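You operate a simulated robot arm through the tools that you are given. There is no shell and no other tool. Be economical: measure what you need, move in short steps, check, and stop when the job is done.

Carry out the task below with a simulated robot arm. There is one attempt and no reset: what you move stays moved.

TASK
Serve two ladles of soup in the teal dish and close the pot.
Fine: the lid waits on the table and goes back on; the ladle ends on the blue plate; the other dish stays empty.

Only the result counts: the job must be done as asked and must still hold three seconds after the hand-in. Knocking over, shifting, dropping, spilling or breaking anything else fails it. A push-on lid holds only when it is set on centred and level and pressed home; a screw cap is set on level and turned clockwise until tight.

THE ROBOT
A 6-joint arm with a two-finger parallel gripper, fixed in place. Base frame: the origin is at the foot of the arm, x ahead of it, y to its left, z up; the work surface is at about z = 0.77. Lengths are in m, angles in rad, forces in N, time in s.
With the tool pointing down near the work surface it reaches from about 0.16 to 0.74 m from the base axis. Its first joint turns from -2.897 to 2.897 rad. Payload 3.91 kg.
The tool frame sits at the grasp point between the pads (the TCP): z along the fingers, y along the line on which they close. The tips reach 0.03 m beyond it. Largest opening 0.11 m; finger width 0.02, thickness 0.01; the body of the gripper, 0.048 by 0.112 m, starts 0.055 m behind the TCP.
Orientation is told as [roll, pitch, yaw] about the base's x, y, z axes, in that order, counted from this pose: with the fingers straight down and closing along the base's y, the tool's x points along the base's -x, its y along +y and its z along -z.

THE INTERFACE
- The arm moves only by the tool step_arm. Its argument "targets" is a list of rows, each an object (a shift or turn left out is 0, a gripper value left out holds the last) with "xyz": the shift along the base's x, y, z in units of 20 mm (1.0 is 20 mm), a list of three; "dr": the turn, a rotation vector about the base's x, y, z in units of 6 degrees (1.0 is 6 degrees), a list of three; "gripper": the opening, from 0 (shut) to 1 (fully open). In form: [{"xyz": [dx, dy, dz], "dr": [wx, wy, wz], "gripper": gripper}, ...]. A call has 1 to 12 rows; each row shifts and turns the commanded pose from where the row before left it. A call with a number of a shift or a turn outside -1 to 1 is refused whole. Rows are played at 5 a second. More than 0.05 m and 0.15 rad between two rows, or a gripper value outside its range, and nothing of the call is played. A pose out of reach is approached as far as the arm can. The call stops where the force on the tool passes 40 N (or 10 N more than at its start, if that is more) or the arm is blocked; 0.2 s more then pass. The fingers move at their own pace (about 0.045 m/s each) and stop on an object; they squeeze with about 29 N. The grip force told is the motor's: it shows also when the fingers shut on nothing. Time passes only in rows, and 0.2 s behind the last, so rows that do not move let the fingers close. The reply holds the time, the measured pose of the TCP, the force on the tool along the base axes, the opening and the grip force, in the units named above and with some noise, with the torque about the TCP (base axes, N m) and any sound that the robot's microphone picked up.
- Cameras (640 x 400 px; columns grow to the right, rows downward): "scene" is fixed at [0.2209, -0.4993, 1.5584]; the picture's right is [0.98, -0.19, 0.00], its down [-0.17, -0.86, -0.49] and it looks along [0.09, 0.48, -0.87] (base axes); focal length 223 px, centre (320, 200). "wrist" rides on the gripper at [0.071, 0.022, -0.107] in the tool frame; the picture's right is [-0.29, 0.96, 0.00], its down [-0.76, -0.23, -0.61] and it looks along [-0.58, -0.18, 0.79] (tool axes); focal length 243 px, centre (320, 200). There is no depth. A picture from a camera that has moved, and an enlarged one, comes with that camera's place and axes in the base frame and with its lens.
- camera(camera): a new picture of that camera. The clock stands still meanwhile.
- slide_trunk(by): slides the trunk up (or, below 0, down) by that many m; the arm rides with it, the base frame stays. It gives what a move gives, with no picture.
- close_up(camera, box): a new picture of the part [left, top, right, bottom] of that camera's present view, enlarged. The clock stands still meanwhile.
- sign_off(): hands the job in; it is judged then, once.

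Work in short steps. Places have to be worked out from the pictures, the camera data and where the tool is seen: move nearer, look again, correct. Check each grasp and each placing, and mend what went wrong. You have 120 turns and 68 pictures in all, those below and enlarged ones among them. Open the gripper and draw the arm clear of the work before you hand the job in, unless the task says otherwise; then end with one line.

The tools are called after ">>>" as name(argument=value, ...) on one line, values as JSON. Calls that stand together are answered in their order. step_arm: Moves the arm, as the interface text tells. Its arguments: {"type":"object","properties":{"targets":{"type":"array","items":{"type":"object","properties":{"xyz":{"type":"array","items":{"type":"number"}},"dr":{"type":"array","items":{"type":"number"}},"gripper":{"type":"number"}}}}},"required":["targets"]} The other tools are called the same way: slide_trunk (by) slides the trunk up or down; camera (camera) takes a picture; close_up (camera, box) takes an enlarged picture of a part of a camera's view; sign_off () hands the job in.

At the start:

```text
time: 0.0
tcp_pos: [0.3973, 0.0252, 1.1879]
ee_rot: [0.001, -0.001, -0.001]
contact_force: [-0.1, -0.5, 0.7]
ft_torque: [0.02, 0.0, 0.0]
grip_width: 0.1099
grasp_force: 0.0
trunk travel left (down, up): [-0.525, 0.065]
```

scene: 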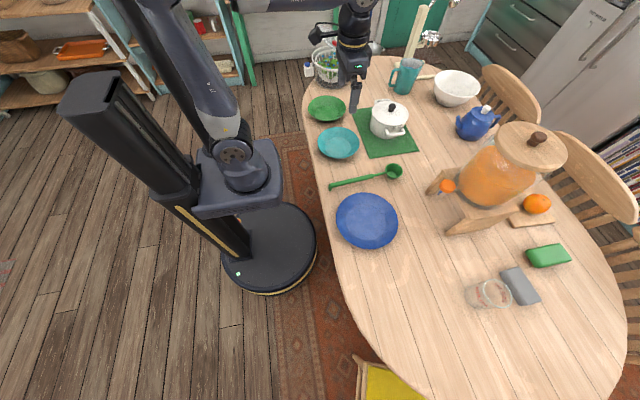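
wrist: 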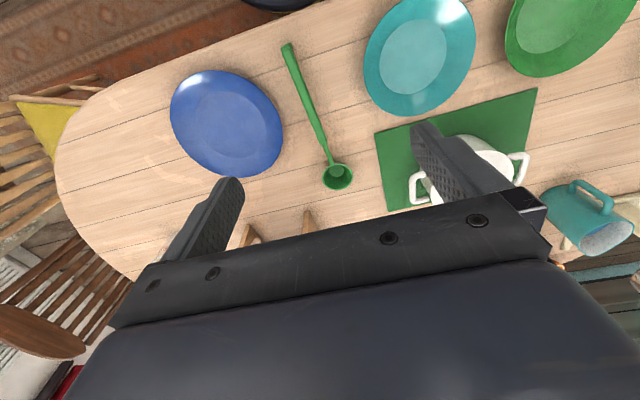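

I'll look enlarged at the pot, dishes and ladle first.

>>> close_up(camera="scene", box=[300, 80, 460, 180])

>>> close_up(camera="scene", box=[310, 150, 470, 250])

```text
4.00 times, centred on (380, 130) of scene
camera zoom: at [0.2209, -0.4993, 1.5584], right [0.98, -0.19, 0.0], down [-0.17, -0.86, -0.49], along [0.09, 0.48, -0.87], focal length 894 px, centre (80, 480)
```

zoom: 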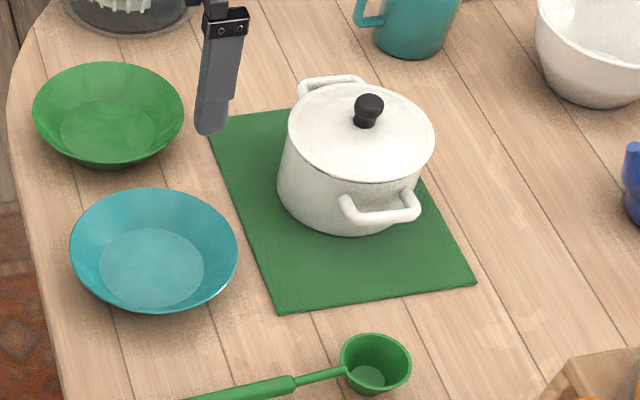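

```text
4.00 times, centred on (390, 200) of scene
camera zoom: at [0.2209, -0.4993, 1.5584], right [0.98, -0.19, 0.0], down [-0.17, -0.86, -0.49], along [0.09, 0.48, -0.87], focal length 894 px, centre (40, 200)
```

zoom: 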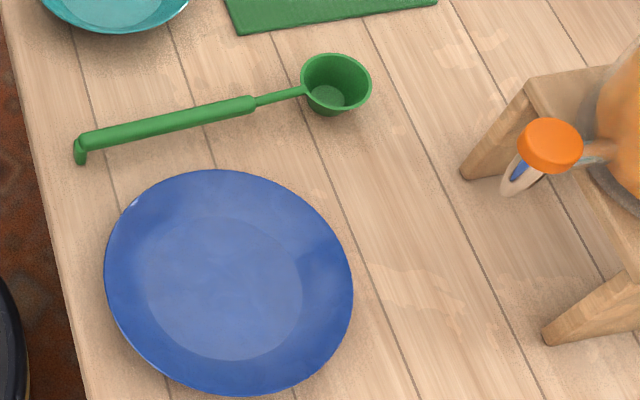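

The pot (lid on) is near (0.70, 0.27), teal dish near (0.44, 0.21), ladle from (0.355,-0.02) to (0.63,0), and the plate near (0.46,-0.19). I go nearer the pot for a wrist view.

>>> step_arm(targets=[{"xyz": [0.6, 0.9, -0.6]}, {"xyz": [0.6, 0.9, -0.6]}, {"xyz": [0.6, 0.9, -0.6]}, {"xyz": [0.6, 0.9, -0.6]}, {"xyz": [0.6, 0.9, -0.6]}, {"xyz": [0.6, 0.9, -0.6]}, {"xyz": [0.6, 0.9, -0.6]}, {"xyz": [0.6, 0.9, -0.6]}, {"xyz": [0.6, 0.9, -0.6]}, {"xyz": [0.6, 0.9, -0.6]}, {"xyz": [0.6, 0.9, -0.6]}, {"xyz": [0.6, 0.9, -0.6]}])

>>> camera(camera="wrist")

>>> camera(camera="scene")

```text
time: 2.6
tcp_pos: [0.5401, 0.2398, 1.0432]
ee_rot: [0.0, 0.0, 0.0]
contact_force: [0.2, -0.2, 1.2]
ft_torque: [-0.02, -0.03, 0.04]
grip_width: 0.1099
grasp_force: 0.0
trunk travel left (down, up): [-0.525, 0.065]
```

```text
63 pictures are left
camera wrist: at [0.4696, 0.2617, 1.1496], right [0.29, 0.96, 0.0], down [0.76, -0.23, 0.61], along [0.58, -0.18, -0.79], focal length 243 px, centre (320, 200)
```

wrist: 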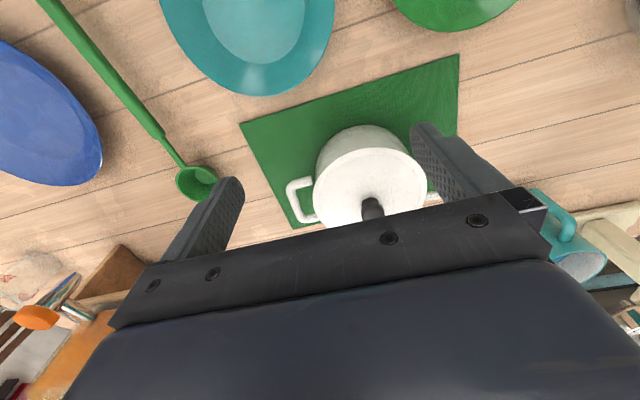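

```text
62 pictures are left
```

scene: 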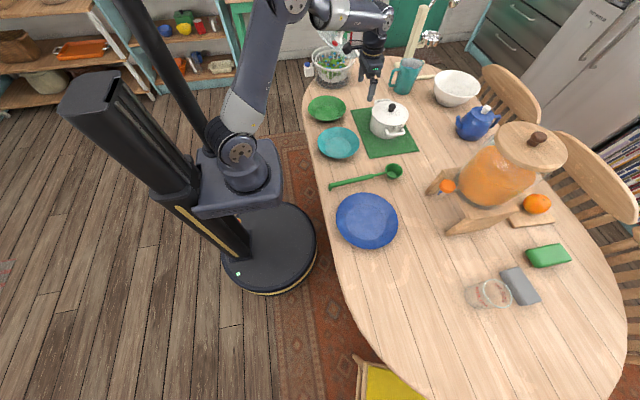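

Wrist and scene views agree on the knob at about (0.693, 0.272), base z≈0.875. I move above it at z 0.96.

>>> step_arm(targets=[{"xyz": [0.95, 0.2, -0.52]}, {"xyz": [0.95, 0.2, -0.52]}, {"xyz": [0.95, 0.2, -0.52]}, {"xyz": [0.95, 0.2, -0.52]}, {"xyz": [0.95, 0.2, -0.52]}, {"xyz": [0.95, 0.2, -0.52]}, {"xyz": [0.95, 0.2, -0.52]}, {"xyz": [0.95, 0.2, -0.52], "gripper": 0.6}, {"gripper": 0.6}])

>>> close_up(camera="scene", box=[350, 60, 446, 120])

>>> camera(camera="wrist")

```text
time: 4.6
tcp_pos: [0.693, 0.2716, 0.9576]
ee_rot: [0.002, 0.001, 0.001]
contact_force: [-0.3, -0.3, -1.6]
ft_torque: [0.0, 0.03, -0.02]
grip_width: 0.0661
grasp_force: 0.0
trunk travel left (down, up): [-0.525, 0.065]
```

```text
6.67 times, centred on (398, 90) of scene
camera zoom: at [0.2209, -0.4993, 1.5584], right [0.98, -0.19, 0.0], down [-0.17, -0.86, -0.49], along [0.09, 0.48, -0.87], focal length 1489 px, centre (-200, 933)
```

zoom: 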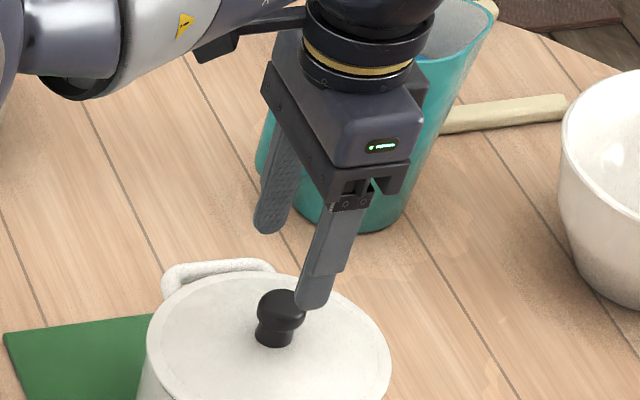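

```text
60 pictures are left
camera wrist: at [0.6212, 0.2929, 1.0659], right [0.29, 0.96, 0.0], down [0.76, -0.23, 0.61], along [0.58, -0.18, -0.79], focal length 243 px, centre (320, 200)
```

wrist: 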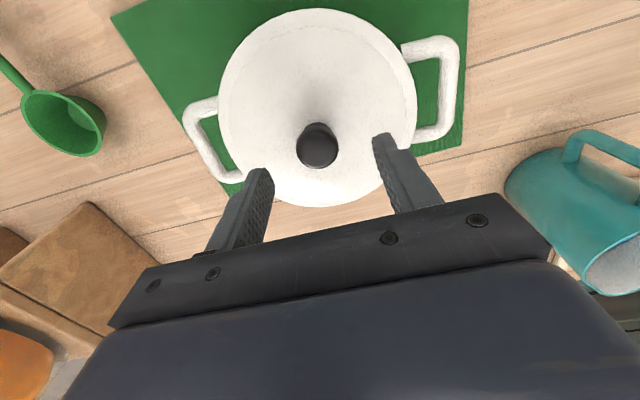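

The knob sits almost beneath the TCP (≈0.695, 0.268). I descend so the tips are just above the lid, then close.

>>> step_arm(targets=[{"xyz": [0.05, -0.1, -0.6]}, {"xyz": [0.05, -0.1, -0.6]}, {"xyz": [0, 0, -0.6]}, {"xyz": [0, 0, -0.5]}, {"gripper": 0.0}, {"gripper": 0.0}, {"gripper": 0.0}, {"gripper": 0.0}])

>>> close_up(camera="scene", box=[350, 70, 446, 130])

```text
time: 6.4
tcp_pos: [0.6954, 0.268, 0.9136]
ee_rot: [-0.001, 0.0, 0.001]
contact_force: [0.1, -0.3, -0.2]
ft_torque: [0.03, -0.04, 0.05]
grip_width: 0.0311
grasp_force: 29.6
trunk travel left (down, up): [-0.525, 0.065]
```

```text
6.67 times, centred on (398, 100) of scene
camera zoom: at [0.2209, -0.4993, 1.5584], right [0.98, -0.19, 0.0], down [-0.17, -0.86, -0.49], along [0.09, 0.48, -0.87], focal length 1489 px, centre (-200, 867)
```

zoom: 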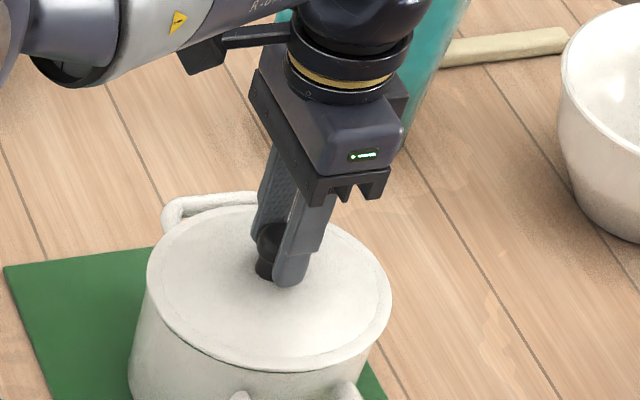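

Knob gripped at 31 mm. I lift gently straight up.

>>> step_arm(targets=[{"xyz": [0, 0, 0.2]}, {"xyz": [0, 0, 0.3]}, {"xyz": [0, 0, 0.5]}, {"xyz": [0, 0, 0.8]}, {"xyz": [0, 0, 1]}, {"xyz": [0, 0, 1]}, {"xyz": [0, 0, 1]}, {"xyz": [0, 0, 1]}])

>>> close_up(camera="scene", box=[334, 50, 462, 130])

```text
time: 8.2
tcp_pos: [0.6895, 0.2662, 1.0288]
ee_rot: [0.001, -0.001, 0.0]
contact_force: [-0.5, 0.0, -1.3]
ft_torque: [0.0, 0.02, 0.01]
grip_width: 0.0308
grasp_force: 29.5
out of reach, approached as far as the arm can: row 8
trunk travel left (down, up): [-0.525, 0.065]
```

```text
5.00 times, centred on (398, 90) of scene
camera zoom: at [0.2209, -0.4993, 1.5584], right [0.98, -0.19, 0.0], down [-0.17, -0.86, -0.49], along [0.09, 0.48, -0.87], focal length 1117 px, centre (-70, 750)
```

zoom: 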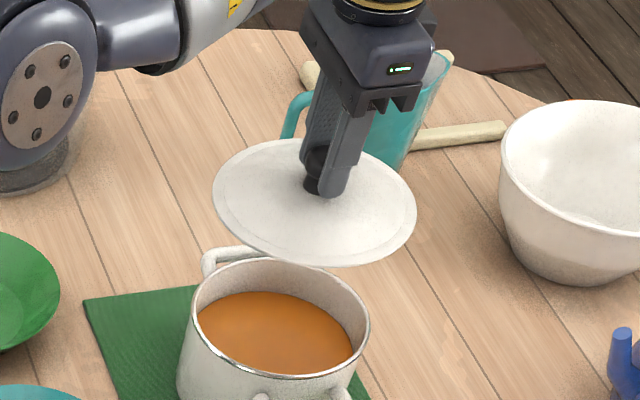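

The lid is off and soup is visible. I carry the lid to the free table patch at about (0.54, -0.40).

>>> step_arm(targets=[{"xyz": [-1, 0, 0]}, {"xyz": [-1, -0.5, 0]}, {"xyz": [-1, -1, 0]}, {"xyz": [-1, -1, 0]}, {"xyz": [-1, -1, 0]}, {"xyz": [-1, -1, 0]}, {"xyz": [-1, -1, 0]}, {"xyz": [-0.5, -1, 0]}, {"xyz": [0, -1, 0]}, {"xyz": [0, -1, 0]}, {"xyz": [0, -1, 0]}, {"xyz": [0, -1, 0]}])

>>> step_arm(targets=[{"xyz": [0, -1, 0]}, {"xyz": [0, -1, 0]}, {"xyz": [0, -1, 0]}, {"xyz": [0, -1, 0]}, {"xyz": [0, -1, 0]}, {"xyz": [0, -1, 0]}, {"xyz": [0, -1, 0]}, {"xyz": [0, -1, 0]}, {"xyz": [0, -1, 0]}, {"xyz": [0, -1, 0]}, {"xyz": [0, -1, 0]}, {"xyz": [0, -1, 0]}])

>>> step_arm(targets=[{"xyz": [0, -1, 0]}, {"xyz": [0, -1, 0]}, {"xyz": [0, -1, 0]}, {"xyz": [0, -1, 0]}, {"xyz": [0, -1, 0]}, {"xyz": [0, -1, -1]}, {"xyz": [0, -1, -1]}, {"xyz": [0, -1, -1]}, {"xyz": [0, -1, -1]}, {"xyz": [0, -1, -1]}, {"xyz": [0, -1, -1]}])

>>> camera(camera="scene")

>>> camera(camera="wrist")

```text
time: 10.8
tcp_pos: [0.5376, 0.0526, 1.0278]
ee_rot: [0.002, 0.0, -0.001]
contact_force: [0.5, 0.3, -2.5]
ft_torque: [0.02, 0.04, -0.01]
grip_width: 0.0307
grasp_force: 29.2
trunk travel left (down, up): [-0.525, 0.065]
```

```text
time: 13.4
tcp_pos: [0.5381, -0.1843, 1.0285]
ee_rot: [-0.001, 0.002, 0.0]
contact_force: [-0.1, -0.9, -1.6]
ft_torque: [-0.02, -0.06, 0.02]
grip_width: 0.0309
grasp_force: 29.0
trunk travel left (down, up): [-0.525, 0.065]
```

```text
time: 15.8
tcp_pos: [0.539, -0.4039, 0.9053]
ee_rot: [0.002, -0.001, 0.0]
contact_force: [0.5, -0.3, -2.5]
ft_torque: [0.0, -0.03, 0.02]
grip_width: 0.0309
grasp_force: 28.8
trunk travel left (down, up): [-0.525, 0.065]
```

```text
57 pictures are left
```

scene: 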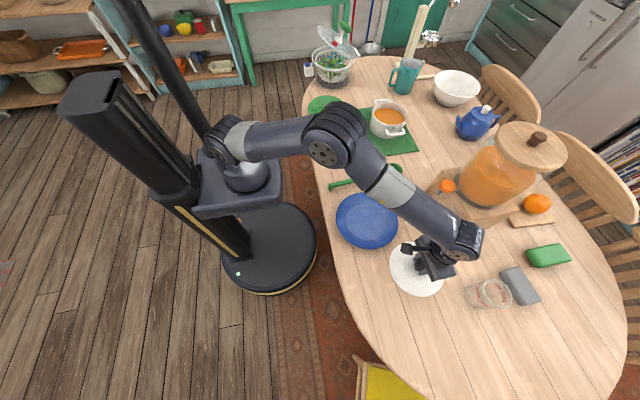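

```text
56 pictures are left
camera wrist: at [0.4676, -0.3837, 1.0141], right [0.29, 0.96, 0.0], down [0.76, -0.23, 0.61], along [0.58, -0.18, -0.79], focal length 243 px, centre (320, 200)
```

wrist: 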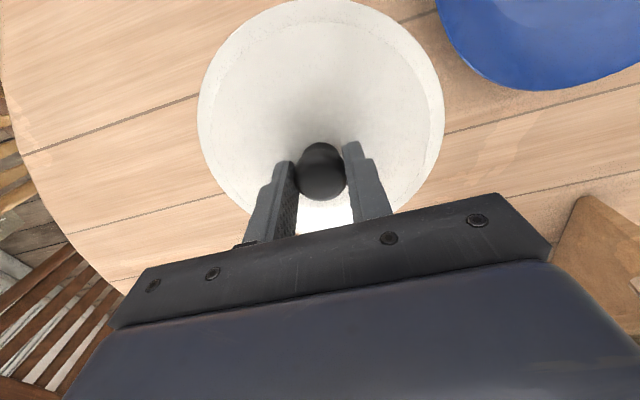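

The spot is clear of plate, glass and stand. I lower the lid towards the table.

>>> step_arm(targets=[{"xyz": [0, 0, -1]}, {"xyz": [0, 0, -1]}, {"xyz": [0, 0, -1]}, {"xyz": [0, 0, -0.5]}, {"xyz": [0, 0, -0.3]}, {"xyz": [0, 0, -0.2]}])

>>> close_up(camera="scene", box=[370, 220, 498, 300])

```text
time: 17.2
tcp_pos: [0.5375, -0.4051, 0.8284]
ee_rot: [-0.001, 0.0, 0.001]
contact_force: [0.7, 0.0, -2.2]
ft_torque: [0.0, 0.02, 0.0]
grip_width: 0.0307
grasp_force: 29.0
trunk travel left (down, up): [-0.525, 0.065]
```

```text
5.00 times, centred on (434, 260) of scene
camera zoom: at [0.2209, -0.4993, 1.5584], right [0.98, -0.19, 0.0], down [-0.17, -0.86, -0.49], along [0.09, 0.48, -0.87], focal length 1117 px, centre (-250, -100)
```

zoom: 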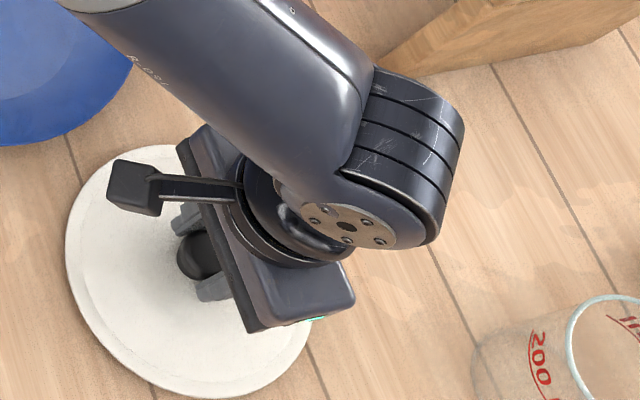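

Close to the table now; small downward steps, watching the force.

>>> step_arm(targets=[{"xyz": [0, 0, -0.15]}, {"xyz": [0, 0, -0.15]}, {"xyz": [0, 0, -0.15]}])

>>> step_arm(targets=[{"xyz": [0, 0, -0.1]}, {"xyz": [0, 0, -0.1]}])

```text
time: 18.0
tcp_pos: [0.5381, -0.4047, 0.8246]
ee_rot: [-0.007, -0.008, 0.002]
contact_force: [4.0, 0.8, 36.6]
ft_torque: [0.2, 0.09, -0.01]
grip_width: 0.0312
grasp_force: 28.6
trunk travel left (down, up): [-0.525, 0.065]
```

```text
time: 18.5
tcp_pos: [0.5395, -0.4068, 0.825]
ee_rot: [-0.009, -0.009, 0.001]
contact_force: [0.8, 0.1, 16.2]
ft_torque: [0.55, 0.65, 0.04]
grip_width: 0.0309
grasp_force: 28.9
trunk travel left (down, up): [-0.525, 0.065]
stopped in row 2: the force on the tool passed its limit at 48 N (the readings are from after the stop); the commanded pose is now the measured one
```

The lid rests on the table (TCP z≈0.825). I relieve the force, open and back straight up.

>>> step_arm(targets=[{"xyz": [0, 0, 0.05]}, {"gripper": 0.6}, {"gripper": 0.6}, {"gripper": 0.6}, {"xyz": [0, 0, 0.7]}, {"xyz": [0, 0, 1]}, {"xyz": [0, 0, 1]}, {"xyz": [0, 0, 1]}, {"xyz": [0, 0, 1]}, {"xyz": [0, 0, 1]}])

>>> camera(camera="wrist")

```text
time: 20.7
tcp_pos: [0.54, -0.4075, 0.9352]
ee_rot: [-0.005, -0.007, -0.001]
contact_force: [-0.4, 0.2, -0.4]
ft_torque: [0.03, 0.03, -0.02]
grip_width: 0.066
grasp_force: 0.0
trunk travel left (down, up): [-0.525, 0.065]
```

```text
54 pictures are left
camera wrist: at [0.468, -0.3855, 1.0422], right [0.29, 0.96, 0.0], down [0.76, -0.23, 0.61], along [0.59, -0.18, -0.79], focal length 243 px, centre (320, 200)
```

wrist: 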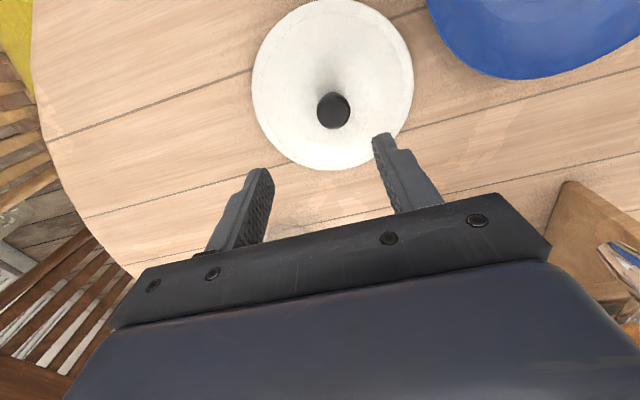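

Lid stands well. Now I move towards the ladle to study its shape, keeping height.

>>> step_arm(targets=[{"xyz": [-0.6, 1, 0.3], "gripper": 0.6}, {"xyz": [-0.6, 1, 0.3]}, {"xyz": [-0.6, 1, 0.3]}, {"xyz": [-0.6, 1, 0]}, {"xyz": [-0.6, 1, 0]}, {"xyz": [-0.6, 1, 0]}, {"xyz": [-0.6, 1, 0]}, {"xyz": [-0.6, 1, 0]}, {"xyz": [-0.6, 1, 0]}, {"xyz": [-0.6, 1, 0]}, {"xyz": [-0.6, 1, 0]}, {"xyz": [-0.6, 1, 0]}])

>>> step_arm(targets=[{"xyz": [0, 1, 0]}, {"xyz": [0, 1, 0]}, {"xyz": [0, 1, -0.5]}, {"xyz": [0, 1, -0.5]}, {"xyz": [0, 1, -0.5]}, {"xyz": [0, 1, -0.5]}, {"xyz": [0, 1, -0.5]}, {"xyz": [0, 0.5, -0.5]}])

>>> camera(camera="wrist")

```text
time: 23.3
tcp_pos: [0.3962, -0.1673, 0.9563]
ee_rot: [-0.005, -0.007, 0.0]
contact_force: [-0.1, 0.6, -0.2]
ft_torque: [0.0, 0.03, -0.05]
grip_width: 0.0661
grasp_force: 0.1
trunk travel left (down, up): [-0.525, 0.065]
```

```text
time: 25.1
tcp_pos: [0.3966, -0.017, 0.8953]
ee_rot: [-0.006, -0.007, 0.001]
contact_force: [0.2, -0.2, 0.0]
ft_torque: [-0.01, 0.02, 0.01]
grip_width: 0.0658
grasp_force: 0.0
trunk travel left (down, up): [-0.525, 0.065]
```

```text
53 pictures are left
camera wrist: at [0.3239, 0.0043, 1.0011], right [0.29, 0.96, 0.0], down [0.76, -0.23, 0.61], along [0.59, -0.18, -0.79], focal length 243 px, centre (320, 200)
```

wrist: 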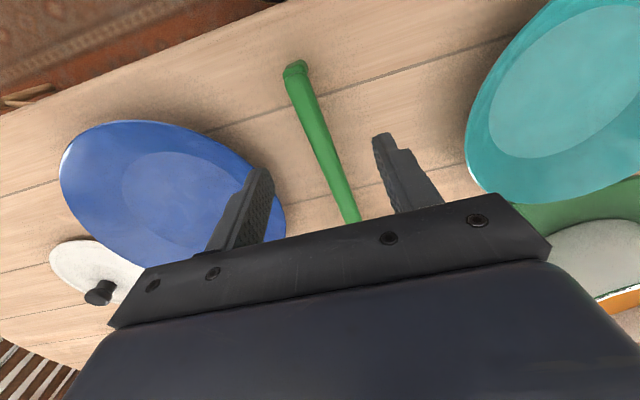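

The ladle handle is nearly straight, z≈0.79–0.80, running from (0.35,-0.022) to the bowl at (0.63,-0.003). I'll grip it near x=0.44 with the tool tilted 30° (fingers forward), so scooping and pouring keep the wrist in reach.

>>> step_arm(targets=[{"xyz": [0.43, 0, 0], "dr": [0, -1, 0], "gripper": 0.6}, {"xyz": [0.43, 0, 0], "dr": [0, -1, 0]}, {"xyz": [0.43, 0, 0], "dr": [0, -1, 0]}, {"xyz": [0.43, 0, 0], "dr": [0, -1, 0]}, {"xyz": [0.43, 0, 0], "dr": [0, -1, 0]}, {"xyz": [0, 0, -0.5], "dr": [0, 0, 0.65]}, {"xyz": [0, 0, -0.8]}, {"xyz": [0, 0, -0.7]}])

>>> camera(camera="wrist")

>>> close_up(camera="scene", box=[320, 130, 448, 210])

```text
time: 26.9
tcp_pos: [0.4361, -0.0215, 0.8527]
ee_rot: [-0.005, -0.531, 0.066]
contact_force: [-0.9, 0.7, -0.1]
ft_torque: [0.0, -0.03, 0.01]
grip_width: 0.0663
grasp_force: 0.0
out of reach, approached as far as the arm can: row 4
trunk travel left (down, up): [-0.525, 0.065]
```

```text
52 pictures are left
camera wrist: at [0.3192, -0.0082, 0.9088], right [0.19, 0.97, 0.14], down [0.36, -0.2, 0.91], along [0.91, -0.12, -0.39], focal length 243 px, centre (320, 200)
```

wrist: 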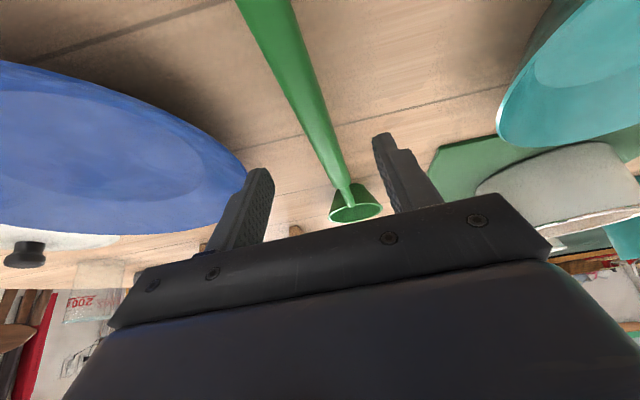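

```text
5.00 times, centred on (384, 170) of scene
camera zoom: at [0.2209, -0.4993, 1.5584], right [0.98, -0.19, 0.0], down [-0.17, -0.86, -0.49], along [0.09, 0.48, -0.87], focal length 1117 px, centre (0, 350)
```

zoom: 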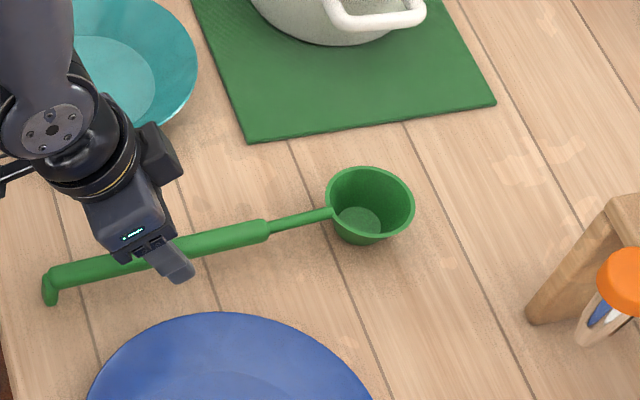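

The handle runs centrally between the fingers. I descend to about z 0.806 and close.

>>> step_arm(targets=[{"xyz": [0, 0, -0.6]}, {"xyz": [0, 0, -0.6]}, {"xyz": [0, 0, -0.6]}, {"xyz": [0, 0, -0.4]}])

>>> step_arm(targets=[{"gripper": 0.3}, {"gripper": 0.0}, {"gripper": 0.0}, {"gripper": 0.0}, {"gripper": 0.0}])

>>> close_up(camera="scene", box=[320, 130, 448, 210])

```text
time: 27.9
tcp_pos: [0.4352, -0.0218, 0.8112]
ee_rot: [-0.004, -0.529, 0.068]
contact_force: [0.3, 0.8, -0.5]
ft_torque: [-0.02, -0.03, 0.01]
grip_width: 0.0657
grasp_force: 0.0
trunk travel left (down, up): [-0.525, 0.065]
```

```text
time: 29.1
tcp_pos: [0.4362, -0.0221, 0.8119]
ee_rot: [-0.005, -0.531, 0.068]
contact_force: [-0.2, -0.5, 1.1]
ft_torque: [0.01, -0.06, -0.11]
grip_width: 0.019
grasp_force: 29.2
trunk travel left (down, up): [-0.525, 0.065]
```

```text
5.00 times, centred on (384, 170) of scene
camera zoom: at [0.2209, -0.4993, 1.5584], right [0.98, -0.19, 0.0], down [-0.17, -0.86, -0.49], along [0.09, 0.48, -0.87], focal length 1117 px, centre (0, 350)
```

zoom: 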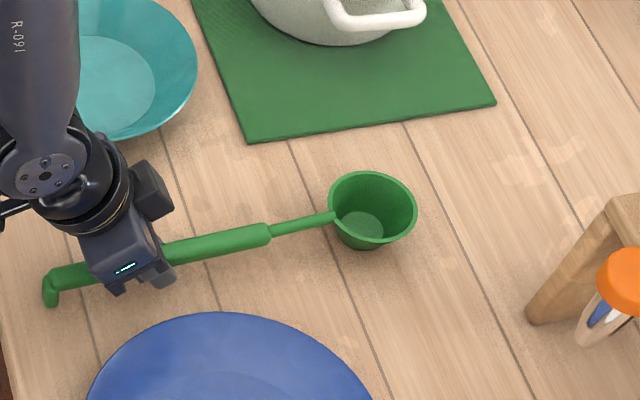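

Handle gripped (19 mm). I lift straight up and check for slip.

>>> step_arm(targets=[{"xyz": [0, 0, 0.3]}, {"xyz": [0, 0, 0.5]}, {"xyz": [0, 0, 0.8]}, {"xyz": [0, 0, 1]}, {"xyz": [0, 0, 1]}, {"xyz": [0, 0, 1]}, {"xyz": [0, 0, 1]}])

>>> camera(camera="wrist")

>>> close_up(camera="scene", box=[320, 110, 448, 190])

```text
time: 30.7
tcp_pos: [0.4354, -0.0229, 0.9237]
ee_rot: [-0.005, -0.53, 0.068]
contact_force: [0.4, 0.0, -1.5]
ft_torque: [0.01, 0.14, 0.0]
grip_width: 0.0187
grasp_force: 29.3
trunk travel left (down, up): [-0.525, 0.065]
```

```text
49 pictures are left
camera wrist: at [0.3177, -0.008, 0.9795], right [0.19, 0.97, 0.14], down [0.36, -0.2, 0.91], along [0.91, -0.12, -0.39], focal length 243 px, centre (320, 200)
```

wrist: 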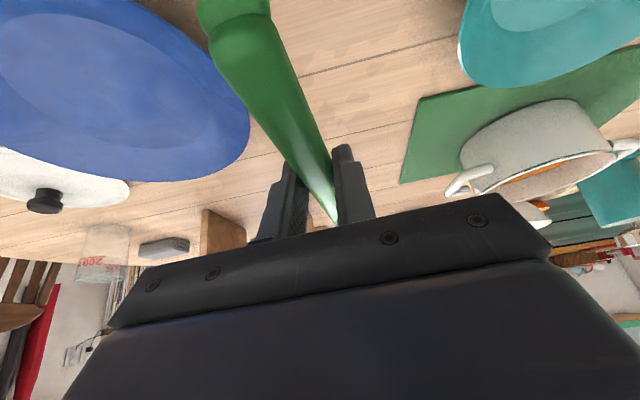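

```text
5.00 times, centred on (384, 150) of scene
camera zoom: at [0.2209, -0.4993, 1.5584], right [0.98, -0.19, 0.0], down [-0.17, -0.86, -0.49], along [0.09, 0.48, -0.87], focal length 1117 px, centre (0, 450)
```

zoom: 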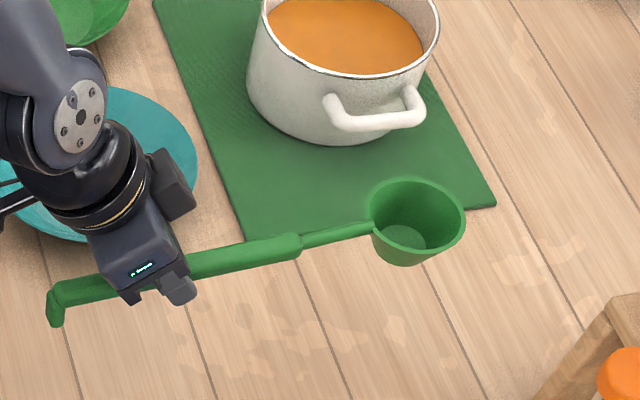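

The ladle is held without slip (bowl rim ≈0.195 m ahead of the TCP). I look closely at the pot to gauge the soup level.

>>> close_up(camera="scene", box=[358, 90, 422, 130])

```text
10.00 times, centred on (390, 110) of scene
camera zoom: at [0.2209, -0.4993, 1.5584], right [0.98, -0.19, 0.0], down [-0.17, -0.86, -0.49], along [0.09, 0.48, -0.87], focal length 2234 px, centre (-380, 1100)
```

zoom: 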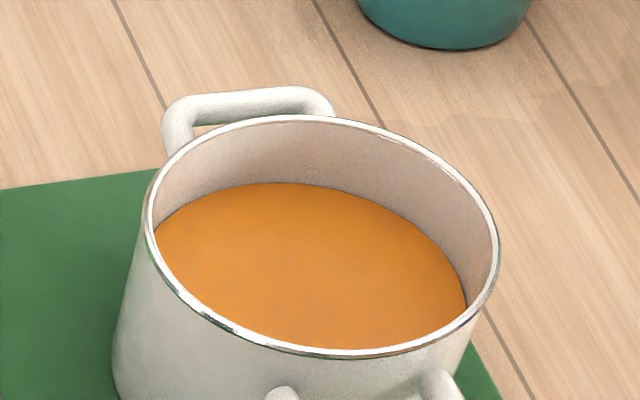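

Soup surface is about z 0.83, rim 0.866, pot centre (0.693, 0.267). I swing the ladle level over the pot, raising and yawing 16° to point radially.

>>> step_arm(targets=[{"xyz": [0.3, 0.5, 0.8], "dr": [0, 0, 0.24]}, {"xyz": [0.35, 1, 0.8], "dr": [0, 0, 0.24]}, {"xyz": [0.35, 1, 0.5], "dr": [0, 0, 0.24]}, {"xyz": [0.35, 1, 0], "dr": [0, 0, 0.24]}, {"xyz": [0.35, 1, 0], "dr": [0, 0, 0.24]}, {"xyz": [0.35, 1, 0], "dr": [0, 0, 0.24]}, {"xyz": [0.35, 1, 0], "dr": [0, 0, 0.24]}, {"xyz": [0.35, 1, 0], "dr": [0, 0, 0.24]}, {"xyz": [0.35, 1, 0], "dr": [0, 0, 0.24]}, {"xyz": [0.35, 1, 0], "dr": [0, 0, 0.24]}, {"xyz": [0.35, 1, 0], "dr": [0, 0, 0.24]}, {"xyz": [0.1, 0.55, 0]}])

>>> close_up(camera="scene", box=[326, 60, 454, 140])

```text
time: 33.3
tcp_pos: [0.5089, 0.1497, 0.9738]
ee_rot: [0.052, -0.615, 0.314]
contact_force: [-0.9, -0.7, -1.2]
ft_torque: [-0.06, 0.12, -0.03]
grip_width: 0.0186
grasp_force: 28.7
out of reach, approached as far as the arm can: row 6, 7, 8, 12
trunk travel left (down, up): [-0.525, 0.065]
```

```text
5.00 times, centred on (390, 100) of scene
camera zoom: at [0.2209, -0.4993, 1.5584], right [0.98, -0.19, 0.0], down [-0.17, -0.86, -0.49], along [0.09, 0.48, -0.87], focal length 1117 px, centre (-30, 700)
```

zoom: 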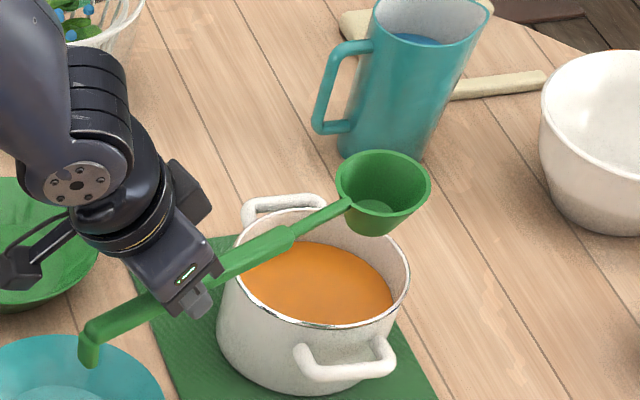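

Near the pot at z 0.97 the 30° tilt was only roughly reachable. I step down slightly and nose-down to see whether the pose tracks properly at lower height.

>>> step_arm(targets=[{"xyz": [0, 0, -0.5]}, {"xyz": [0, 0, -0.5]}, {"xyz": [0, 0, 0]}])

```text
time: 34.1
tcp_pos: [0.5107, 0.1518, 0.9637]
ee_rot: [0.054, -0.611, 0.31]
contact_force: [0.2, 0.2, -0.6]
ft_torque: [-0.05, 0.14, 0.01]
grip_width: 0.0186
grasp_force: 28.8
out of reach, approached as far as the arm can: row 1
trunk travel left (down, up): [-0.525, 0.065]
```

This looks like a wrist singularity (forearm aligned with the tool). Lowering the trunk flattens the forearm; I slide 5 cm down and raise the arm in compensation.

>>> slide_trunk(by=-0.04)

>>> step_arm(targets=[{"xyz": [0, 0, 0.7]}, {"xyz": [0, 0, 0.7]}, {"xyz": [0, 0, 0.6]}])

```text
time: 34.9
tcp_pos: [0.5101, 0.1507, 0.9251]
ee_rot: [0.055, -0.612, 0.309]
contact_force: [-0.2, -0.1, -1.6]
ft_torque: [-0.06, 0.11, 0.02]
grip_width: 0.0187
grasp_force: 28.4
trunk travel left (down, up): [-0.485, 0.105]
```

```text
time: 35.7
tcp_pos: [0.5096, 0.1499, 0.9629]
ee_rot: [0.053, -0.611, 0.311]
contact_force: [1.3, 0.3, -1.5]
ft_torque: [-0.08, 0.11, 0.03]
grip_width: 0.0185
grasp_force: 29.0
trunk travel left (down, up): [-0.485, 0.105]
```

That works without complaint. I repeat for another 10 cm of trunk lowering.

>>> slide_trunk(by=-0.05)

>>> step_arm(targets=[{"xyz": [0, 0, 0.9]}, {"xyz": [0, 0, 0.9]}, {"xyz": [0, 0, 0.9]}])

>>> slide_trunk(by=-0.05)

>>> step_arm(targets=[{"xyz": [0, 0, 0.8]}, {"xyz": [0, 0, 0.8]}, {"xyz": [0, 0, 0.8]}])

```text
time: 36.7
tcp_pos: [0.5095, 0.1502, 0.9124]
ee_rot: [0.055, -0.613, 0.311]
contact_force: [-0.4, 0.5, -0.7]
ft_torque: [-0.04, 0.13, -0.03]
grip_width: 0.0186
grasp_force: 29.0
trunk travel left (down, up): [-0.435, 0.155]
```

```text
time: 37.5
tcp_pos: [0.5118, 0.1372, 0.9598]
ee_rot: [0.066, -0.616, 0.31]
contact_force: [0.6, -0.5, -1.4]
ft_torque: [-0.03, 0.11, 0.01]
grip_width: 0.0188
grasp_force: 28.8
out of reach, approached as far as the arm can: row 2, 3
trunk travel left (down, up): [-0.435, 0.155]
```

```text
time: 38.4
tcp_pos: [0.5125, 0.1365, 0.9109]
ee_rot: [0.064, -0.615, 0.311]
contact_force: [0.8, 0.2, -0.6]
ft_torque: [-0.05, 0.13, 0.0]
grip_width: 0.0184
grasp_force: 28.7
trunk travel left (down, up): [-0.385, 0.205]
```

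```text
time: 39.2
tcp_pos: [0.5141, 0.1248, 0.9534]
ee_rot: [0.074, -0.619, 0.31]
contact_force: [0.1, 0.0, -2.0]
ft_torque: [-0.06, 0.08, 0.01]
grip_width: 0.0186
grasp_force: 28.7
out of reach, approached as far as the arm can: row 2, 3
trunk travel left (down, up): [-0.385, 0.205]
```

Still drifting in y when raising; I take a full view of the arm posture to understand the limit.

>>> camera(camera="scene")

```text
45 pictures are left
```

scene: 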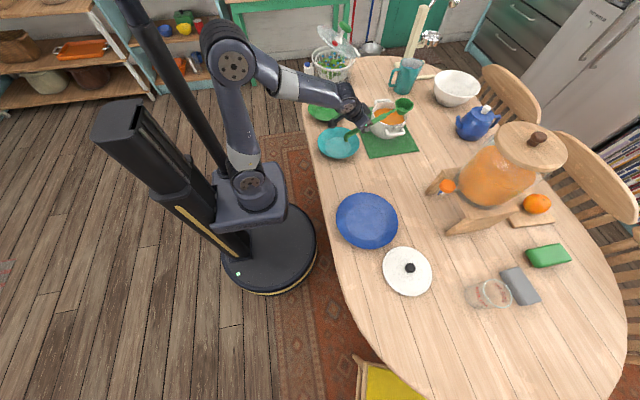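

Geometry estimate: forearm slopes ~30°, tool ~55°, so we should now be off the singularity. Test with small y moves and a slight nose-down correction.

>>> step_arm(targets=[{"xyz": [0, 0.5, 0], "dr": [0, 0.4, 0]}, {"xyz": [0, 0.5, 0], "dr": [0, 0.4, 0]}, {"xyz": [0, 0.5, 0]}])

```text
time: 40.0
tcp_pos: [0.5169, 0.13, 0.9386]
ee_rot: [0.108, -0.541, 0.294]
contact_force: [0.1, 0.3, -1.8]
ft_torque: [-0.01, 0.12, 0.0]
grip_width: 0.019
grasp_force: 28.8
out of reach, approached as far as the arm can: row 1, 2, 3
trunk travel left (down, up): [-0.385, 0.205]
```

Still limited, perhaps a wound-up wrist joint. I rotate nose-down back towards vertical tool (ladle empty) to see if tracking recovers there.

>>> step_arm(targets=[{"xyz": [0, 0, 0.3], "dr": [-0.15, 0.7, 0]}, {"xyz": [0, 0, 0.3], "dr": [-0.15, 0.7, 0]}, {"xyz": [0, 0, 0.3], "dr": [-0.15, 0.7, 0]}, {"xyz": [0, 0, 0.3], "dr": [-0.15, 0.7, 0]}, {"xyz": [0, 0, 0.3], "dr": [-0.15, 0.7, 0]}, {"xyz": [0, 0, 0.3], "dr": [-0.15, 0.7, 0]}])

```text
time: 41.4
tcp_pos: [0.5069, 0.0759, 0.9269]
ee_rot: [0.231, -0.128, 0.272]
contact_force: [2.0, 0.0, 2.1]
ft_torque: [0.18, -0.66, -0.2]
grip_width: 0.0188
grasp_force: 28.8
out of reach, approached as far as the arm can: row 1, 2, 3, 4, 5, 6
trunk travel left (down, up): [-0.385, 0.205]
```

There is contact torque now; I look before doing anything.

>>> close_up(camera="scene", box=[230, 40, 454, 180])

```text
2.86 times, centred on (342, 110) of scene
camera zoom: at [0.2209, -0.4993, 1.5584], right [0.98, -0.19, 0.0], down [-0.17, -0.86, -0.49], along [0.09, 0.48, -0.87], focal length 638 px, centre (257, 457)
```

zoom: 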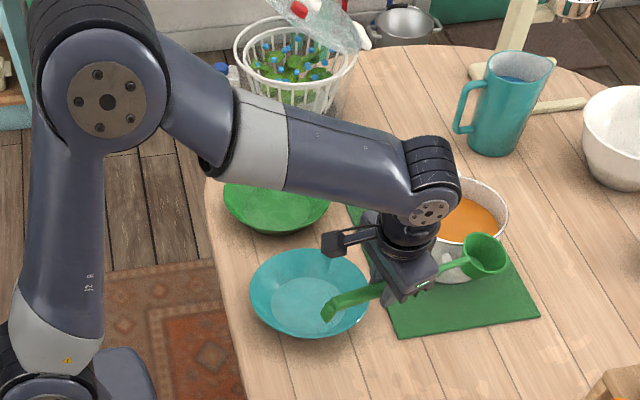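

The bowl is leaning against the pot's near handle. I raise everything straight up with the trunk, which doesn't need IK.

>>> slide_trunk(by=0.07)

>>> close_up(camera="scene", box=[326, 60, 454, 140])

```text
time: 42.5
tcp_pos: [0.5065, 0.0779, 0.9967]
ee_rot: [0.23, -0.129, 0.276]
contact_force: [-0.1, 0.6, -1.5]
ft_torque: [-0.02, 0.12, 0.02]
grip_width: 0.0185
grasp_force: 29.4
trunk travel left (down, up): [-0.455, 0.135]
```

```text
5.00 times, centred on (390, 100) of scene
camera zoom: at [0.2209, -0.4993, 1.5584], right [0.98, -0.19, 0.0], down [-0.17, -0.86, -0.49], along [0.09, 0.48, -0.87], focal length 1117 px, centre (-30, 700)
```

zoom: 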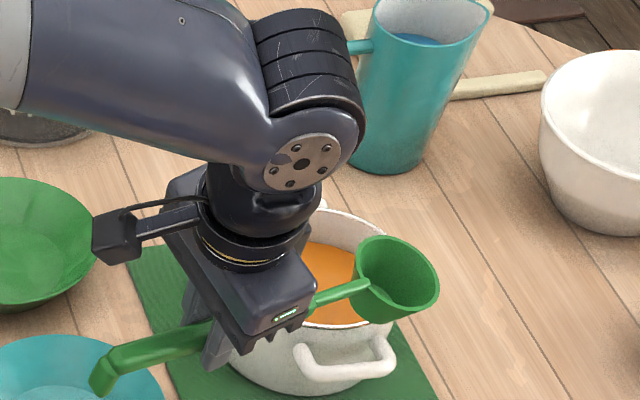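

Freed, and the pot is where it was. Now I remove the roll error (0.23 rad) in place and see if it tracks.

>>> step_arm(targets=[{"dr": [-0.5, 0, 0]}, {"dr": [-0.5, 0, 0]}, {"dr": [-0.5, 0, 0]}, {"dr": [-0.5, 0, 0]}])

```text
time: 43.5
tcp_pos: [0.508, 0.0767, 0.9963]
ee_rot: [0.226, -0.129, 0.277]
contact_force: [-0.1, 0.1, -1.5]
ft_torque: [-0.04, 0.13, -0.05]
grip_width: 0.0183
grasp_force: 28.6
out of reach, approached as far as the arm can: row 1, 2, 3, 4
trunk travel left (down, up): [-0.455, 0.135]
```

No motion: some joint is at a limit. I test by unwinding yaw a little, then removing roll.

>>> step_arm(targets=[{"dr": [0, 0, -1]}, {"dr": [0, 0, -1]}, {"dr": [0, 0, -1]}])

>>> step_arm(targets=[{"dr": [-0.5, 0, 0]}, {"dr": [-0.5, 0, 0]}, {"dr": [-0.5, 0, 0]}])

```text
time: 44.3
tcp_pos: [0.5051, 0.0461, 0.988]
ee_rot: [0.24, -0.132, -0.03]
contact_force: [0.5, 0.3, -0.8]
ft_torque: [0.02, 0.17, -0.03]
grip_width: 0.0186
grasp_force: 29.2
out of reach, approached as far as the arm can: row 3
trunk travel left (down, up): [-0.455, 0.135]
```

```text
time: 45.1
tcp_pos: [0.5035, 0.045, 0.9883]
ee_rot: [0.237, -0.133, -0.029]
contact_force: [-0.2, 0.1, -1.8]
ft_torque: [-0.01, 0.12, 0.01]
grip_width: 0.0185
grasp_force: 29.5
out of reach, approached as far as the arm can: row 1, 2, 3
trunk travel left (down, up): [-0.455, 0.135]
```

The behaviour fits a wrist flip (forearm-roll joint stuck at its limit after passing the tool/forearm alignment). I'll lift high with the trunk for room, then unwind it with the empty ladle in the air.

>>> slide_trunk(by=0.12)

>>> step_arm(targets=[{"xyz": [-0.5, 0, 0], "dr": [0, -1, 0]}, {"xyz": [-0.5, 0, 0], "dr": [0, -1, 0]}, {"xyz": [-0.5, 0, 0], "dr": [0, -1, 0]}, {"xyz": [-0.5, 0, 0], "dr": [0, -1, 0]}])

```text
time: 46.6
tcp_pos: [0.5044, 0.0454, 1.1084]
ee_rot: [0.239, -0.132, -0.028]
contact_force: [0.5, 0.6, -1.3]
ft_torque: [0.0, 0.15, -0.01]
grip_width: 0.0185
grasp_force: 28.4
trunk travel left (down, up): [-0.575, 0.015]
```

```text
time: 47.6
tcp_pos: [0.4662, 0.0457, 1.1087]
ee_rot: [0.254, -0.552, -0.034]
contact_force: [-0.1, 0.7, -1.6]
ft_torque: [0.01, 0.14, -0.04]
grip_width: 0.0186
grasp_force: 29.3
trunk travel left (down, up): [-0.575, 0.015]
```

Tracking well. I continue tilting up past the forearm line while keeping the sideways lean.

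>>> step_arm(targets=[{"xyz": [0.6, 0, 0], "dr": [0, -1, 0]}, {"xyz": [0.6, 0, 0], "dr": [0, -1, 0]}, {"xyz": [0.6, 0, 0], "dr": [0, -1, 0]}, {"xyz": [0.6, 0, 0], "dr": [0, -1, 0]}, {"xyz": [0.6, 0, 0], "dr": [0, -1, 0]}, {"xyz": [0.6, 0, 0], "dr": [0, -1, 0]}])

>>> camera(camera="scene")

```text
time: 49.0
tcp_pos: [0.5376, 0.0443, 1.1091]
ee_rot: [0.302, -1.18, -0.074]
contact_force: [-0.4, 0.3, -1.4]
ft_torque: [0.0, 0.11, 0.02]
grip_width: 0.0186
grasp_force: 28.7
trunk travel left (down, up): [-0.575, 0.015]
```

```text
42 pictures are left
```

scene: 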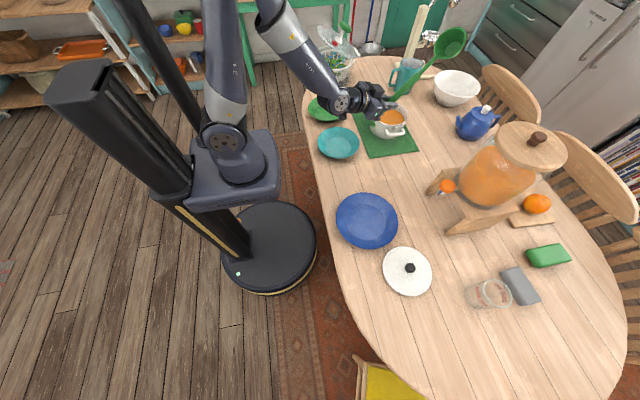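

No complaints: the tool now points above the forearm line. I remove the sideways lean here so that the tool lies in the arm plane.

>>> step_arm(targets=[{"dr": [-0.37, 0, -0.39]}, {"dr": [-0.37, 0, -0.39]}, {"dr": [-0.37, 0, -0.39]}, {}])

```text
time: 50.0
tcp_pos: [0.536, 0.0457, 1.1093]
ee_rot: [-0.003, -1.178, 0.087]
contact_force: [0.3, -0.5, -1.4]
ft_torque: [-0.02, 0.07, 0.01]
grip_width: 0.0184
grasp_force: 29.0
trunk travel left (down, up): [-0.575, 0.015]
```

Clean. Now pitch straight down through the alignment, exactly in the arm plane.

>>> step_arm(targets=[{"dr": [-0.086, 0.99, 0]}, {"dr": [-0.086, 0.99, 0]}, {"dr": [-0.086, 0.99, 0]}, {"dr": [-0.086, 0.99, 0]}, {"dr": [-0.086, 0.99, 0]}, {"dr": [-0.086, 0.99, 0]}, {"dr": [-0.086, 0.99, 0]}, {"dr": [-0.086, 0.99, 0]}])

```text
time: 51.8
tcp_pos: [0.5375, 0.0444, 1.1072]
ee_rot: [-0.002, -0.343, 0.087]
contact_force: [0.2, 0.1, -1.6]
ft_torque: [0.01, 0.13, 0.02]
grip_width: 0.0187
grasp_force: 29.0
trunk travel left (down, up): [-0.575, 0.015]
```

Crossed with no error. I test the lateral freedom with a sideways move and yaw.

>>> step_arm(targets=[{"xyz": [0, 1, 0], "dr": [0, 0, 0.4]}, {"xyz": [0, 1, 0], "dr": [0, 0, 0.4]}, {"xyz": [0, 1, 0], "dr": [0, 0, 0.4]}, {"dr": [0, 0, -1]}, {"dr": [0, 0, -1]}, {"dr": [0, 0, 1]}, {"dr": [0, 0, 1]}])

```text
time: 53.4
tcp_pos: [0.5369, 0.1043, 1.1079]
ee_rot: [-0.001, -0.345, 0.213]
contact_force: [-0.5, -0.2, -1.8]
ft_torque: [-0.03, 0.17, 0.01]
grip_width: 0.0185
grasp_force: 29.3
trunk travel left (down, up): [-0.575, 0.015]
```

The wrist is back on the good branch. Now I lower the trunk in steps while raising the arm, so the forearm stays flat, far from alignment.

>>> slide_trunk(by=-0.1)

>>> step_arm(targets=[{"xyz": [0, 0, 1]}, {"xyz": [0, 0, 1]}, {"xyz": [0, 0, 1]}, {"xyz": [0, 0, 1]}, {"xyz": [0, 0, 1]}])

>>> slide_trunk(by=-0.1)

>>> step_arm(targets=[{"xyz": [0, 0, 1]}, {"xyz": [0, 0, 1]}, {"xyz": [0, 0, 1]}, {"xyz": [0, 0, 1]}])

>>> slide_trunk(by=-0.1)

```text
time: 54.7
tcp_pos: [0.5374, 0.1054, 1.008]
ee_rot: [-0.002, -0.346, 0.214]
contact_force: [-0.7, 0.7, -0.9]
ft_torque: [-0.02, 0.14, 0.0]
grip_width: 0.0185
grasp_force: 28.4
trunk travel left (down, up): [-0.475, 0.115]
```

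```text
time: 55.9
tcp_pos: [0.5375, 0.1032, 1.1072]
ee_rot: [-0.002, -0.347, 0.21]
contact_force: [-0.4, 0.4, -1.6]
ft_torque: [0.01, 0.11, 0.02]
grip_width: 0.0187
grasp_force: 28.9
trunk travel left (down, up): [-0.475, 0.115]
```

```text
time: 57.2
tcp_pos: [0.5379, 0.1044, 1.0062]
ee_rot: [-0.002, -0.346, 0.214]
contact_force: [0.5, 0.2, -0.9]
ft_torque: [-0.05, 0.15, 0.0]
grip_width: 0.0186
grasp_force: 28.8
trunk travel left (down, up): [-0.375, 0.215]
```

```text
time: 58.2
tcp_pos: [0.538, 0.1034, 1.0878]
ee_rot: [-0.002, -0.346, 0.213]
contact_force: [-1.2, -1.0, -1.8]
ft_torque: [0.0, 0.13, -0.01]
grip_width: 0.0185
grasp_force: 28.6
trunk travel left (down, up): [-0.375, 0.215]
```

```text
time: 59.5
tcp_pos: [0.5378, 0.1028, 0.9873]
ee_rot: [-0.002, -0.346, 0.214]
contact_force: [0.4, 0.2, -1.3]
ft_torque: [-0.02, 0.15, 0.04]
grip_width: 0.0186
grasp_force: 29.4
trunk travel left (down, up): [-0.275, 0.315]
```

Trunk now 25 cm below start. I level the ladle and bring it over the pot pointing radially.

>>> step_arm(targets=[{"dr": [0.19, -0.87, 0]}, {"dr": [0.19, -0.87, 0]}, {"xyz": [-0.25, 0.95, 0], "dr": [0, 0, 0.26]}, {"xyz": [-0.25, 0.95, 0], "dr": [0, 0, 0.26]}, {"xyz": [-0.25, 0.95, 0], "dr": [0, 0, 0.26]}, {"xyz": [-0.25, 0.95, 0], "dr": [0, 0, 0.26]}, {"xyz": [-0.25, 0.95, 0], "dr": [0, 0, 0.26]}])

>>> close_up(camera="scene", box=[326, 60, 454, 140])

```text
time: 61.1
tcp_pos: [0.5125, 0.1983, 0.9891]
ee_rot: [-0.003, -0.533, 0.347]
contact_force: [-0.7, 0.7, -1.6]
ft_torque: [-0.05, 0.15, -0.03]
grip_width: 0.0186
grasp_force: 28.4
trunk travel left (down, up): [-0.275, 0.315]
```

```text
5.00 times, centred on (390, 100) of scene
camera zoom: at [0.2209, -0.4993, 1.5584], right [0.98, -0.19, 0.0], down [-0.17, -0.86, -0.49], along [0.09, 0.48, -0.87], focal length 1117 px, centre (-30, 700)
```

zoom: 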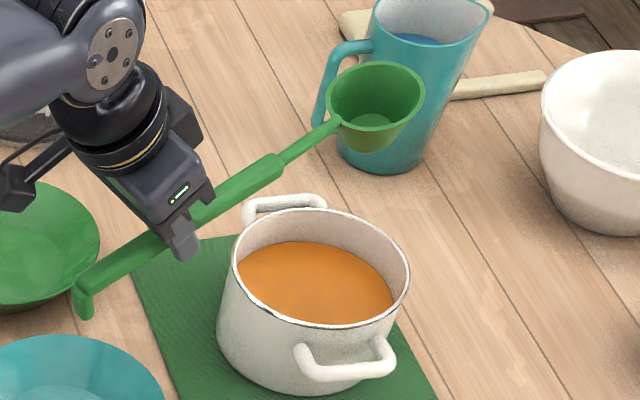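

The bowl rim computes to z≈1.02 with the TCP at 0.989: the ladle pivoted about 9° nose-up in the grip during that contact. I correct the tool pitch by 9° so the bowl is level and re-check.

>>> step_arm(targets=[{"dr": [-0.25, 0.7, 0]}, {"dr": [-0.25, 0.7, 0]}, {}])

>>> close_up(camera="scene", box=[335, 60, 431, 120])

```text
time: 62.0
tcp_pos: [0.5116, 0.1987, 0.9898]
ee_rot: [-0.002, -0.374, 0.351]
contact_force: [0.2, -0.2, -1.5]
ft_torque: [-0.04, 0.13, -0.01]
grip_width: 0.0187
grasp_force: 29.2
trunk travel left (down, up): [-0.275, 0.315]
```

```text
6.67 times, centred on (383, 90) of scene
camera zoom: at [0.2209, -0.4993, 1.5584], right [0.98, -0.19, 0.0], down [-0.17, -0.86, -0.49], along [0.09, 0.48, -0.87], focal length 1489 px, centre (-100, 933)
```

zoom: 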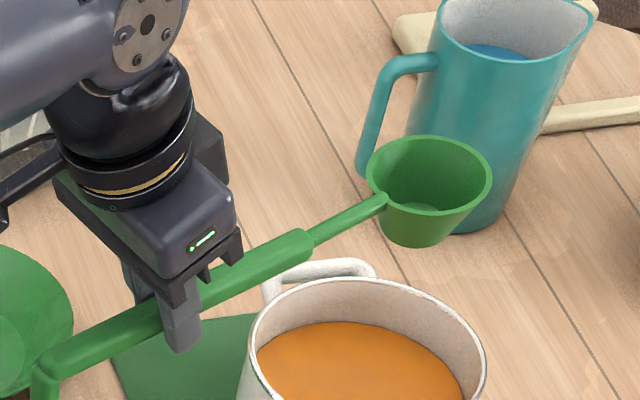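

Ladle is level now: bowl centre 0.198 m ahead and 5 mm above TCP. I tilt it nose-down 26° above the pot, shifting slightly outward.

>>> step_arm(targets=[{"xyz": [0.38, 0.15, 0.25], "dr": [-0.298, 0.813, 0]}, {"xyz": [0.38, 0.15, 0.25], "dr": [-0.298, 0.813, 0]}, {"xyz": [0.38, 0.15, 0.25], "dr": [-0.298, 0.813, 0]}, {"xyz": [0.38, 0.15, 0.25], "dr": [-0.298, 0.813, 0]}, {"xyz": [0.38, 0.15, 0.25], "dr": [-0.298, 0.813, 0]}, {}])

>>> close_up(camera="scene", box=[335, 70, 431, 130])

```text
time: 63.4
tcp_pos: [0.5488, 0.2156, 1.0104]
ee_rot: [-0.002, 0.076, 0.349]
contact_force: [-0.2, 0.2, -1.9]
ft_torque: [-0.04, 0.13, 0.0]
grip_width: 0.0186
grasp_force: 29.2
trunk travel left (down, up): [-0.275, 0.315]
```

```text
6.67 times, centred on (383, 100) of scene
camera zoom: at [0.2209, -0.4993, 1.5584], right [0.98, -0.19, 0.0], down [-0.17, -0.86, -0.49], along [0.09, 0.48, -0.87], focal length 1489 px, centre (-100, 867)
```

zoom: 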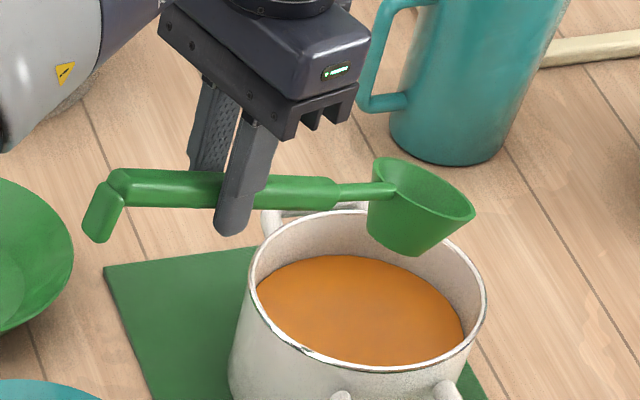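

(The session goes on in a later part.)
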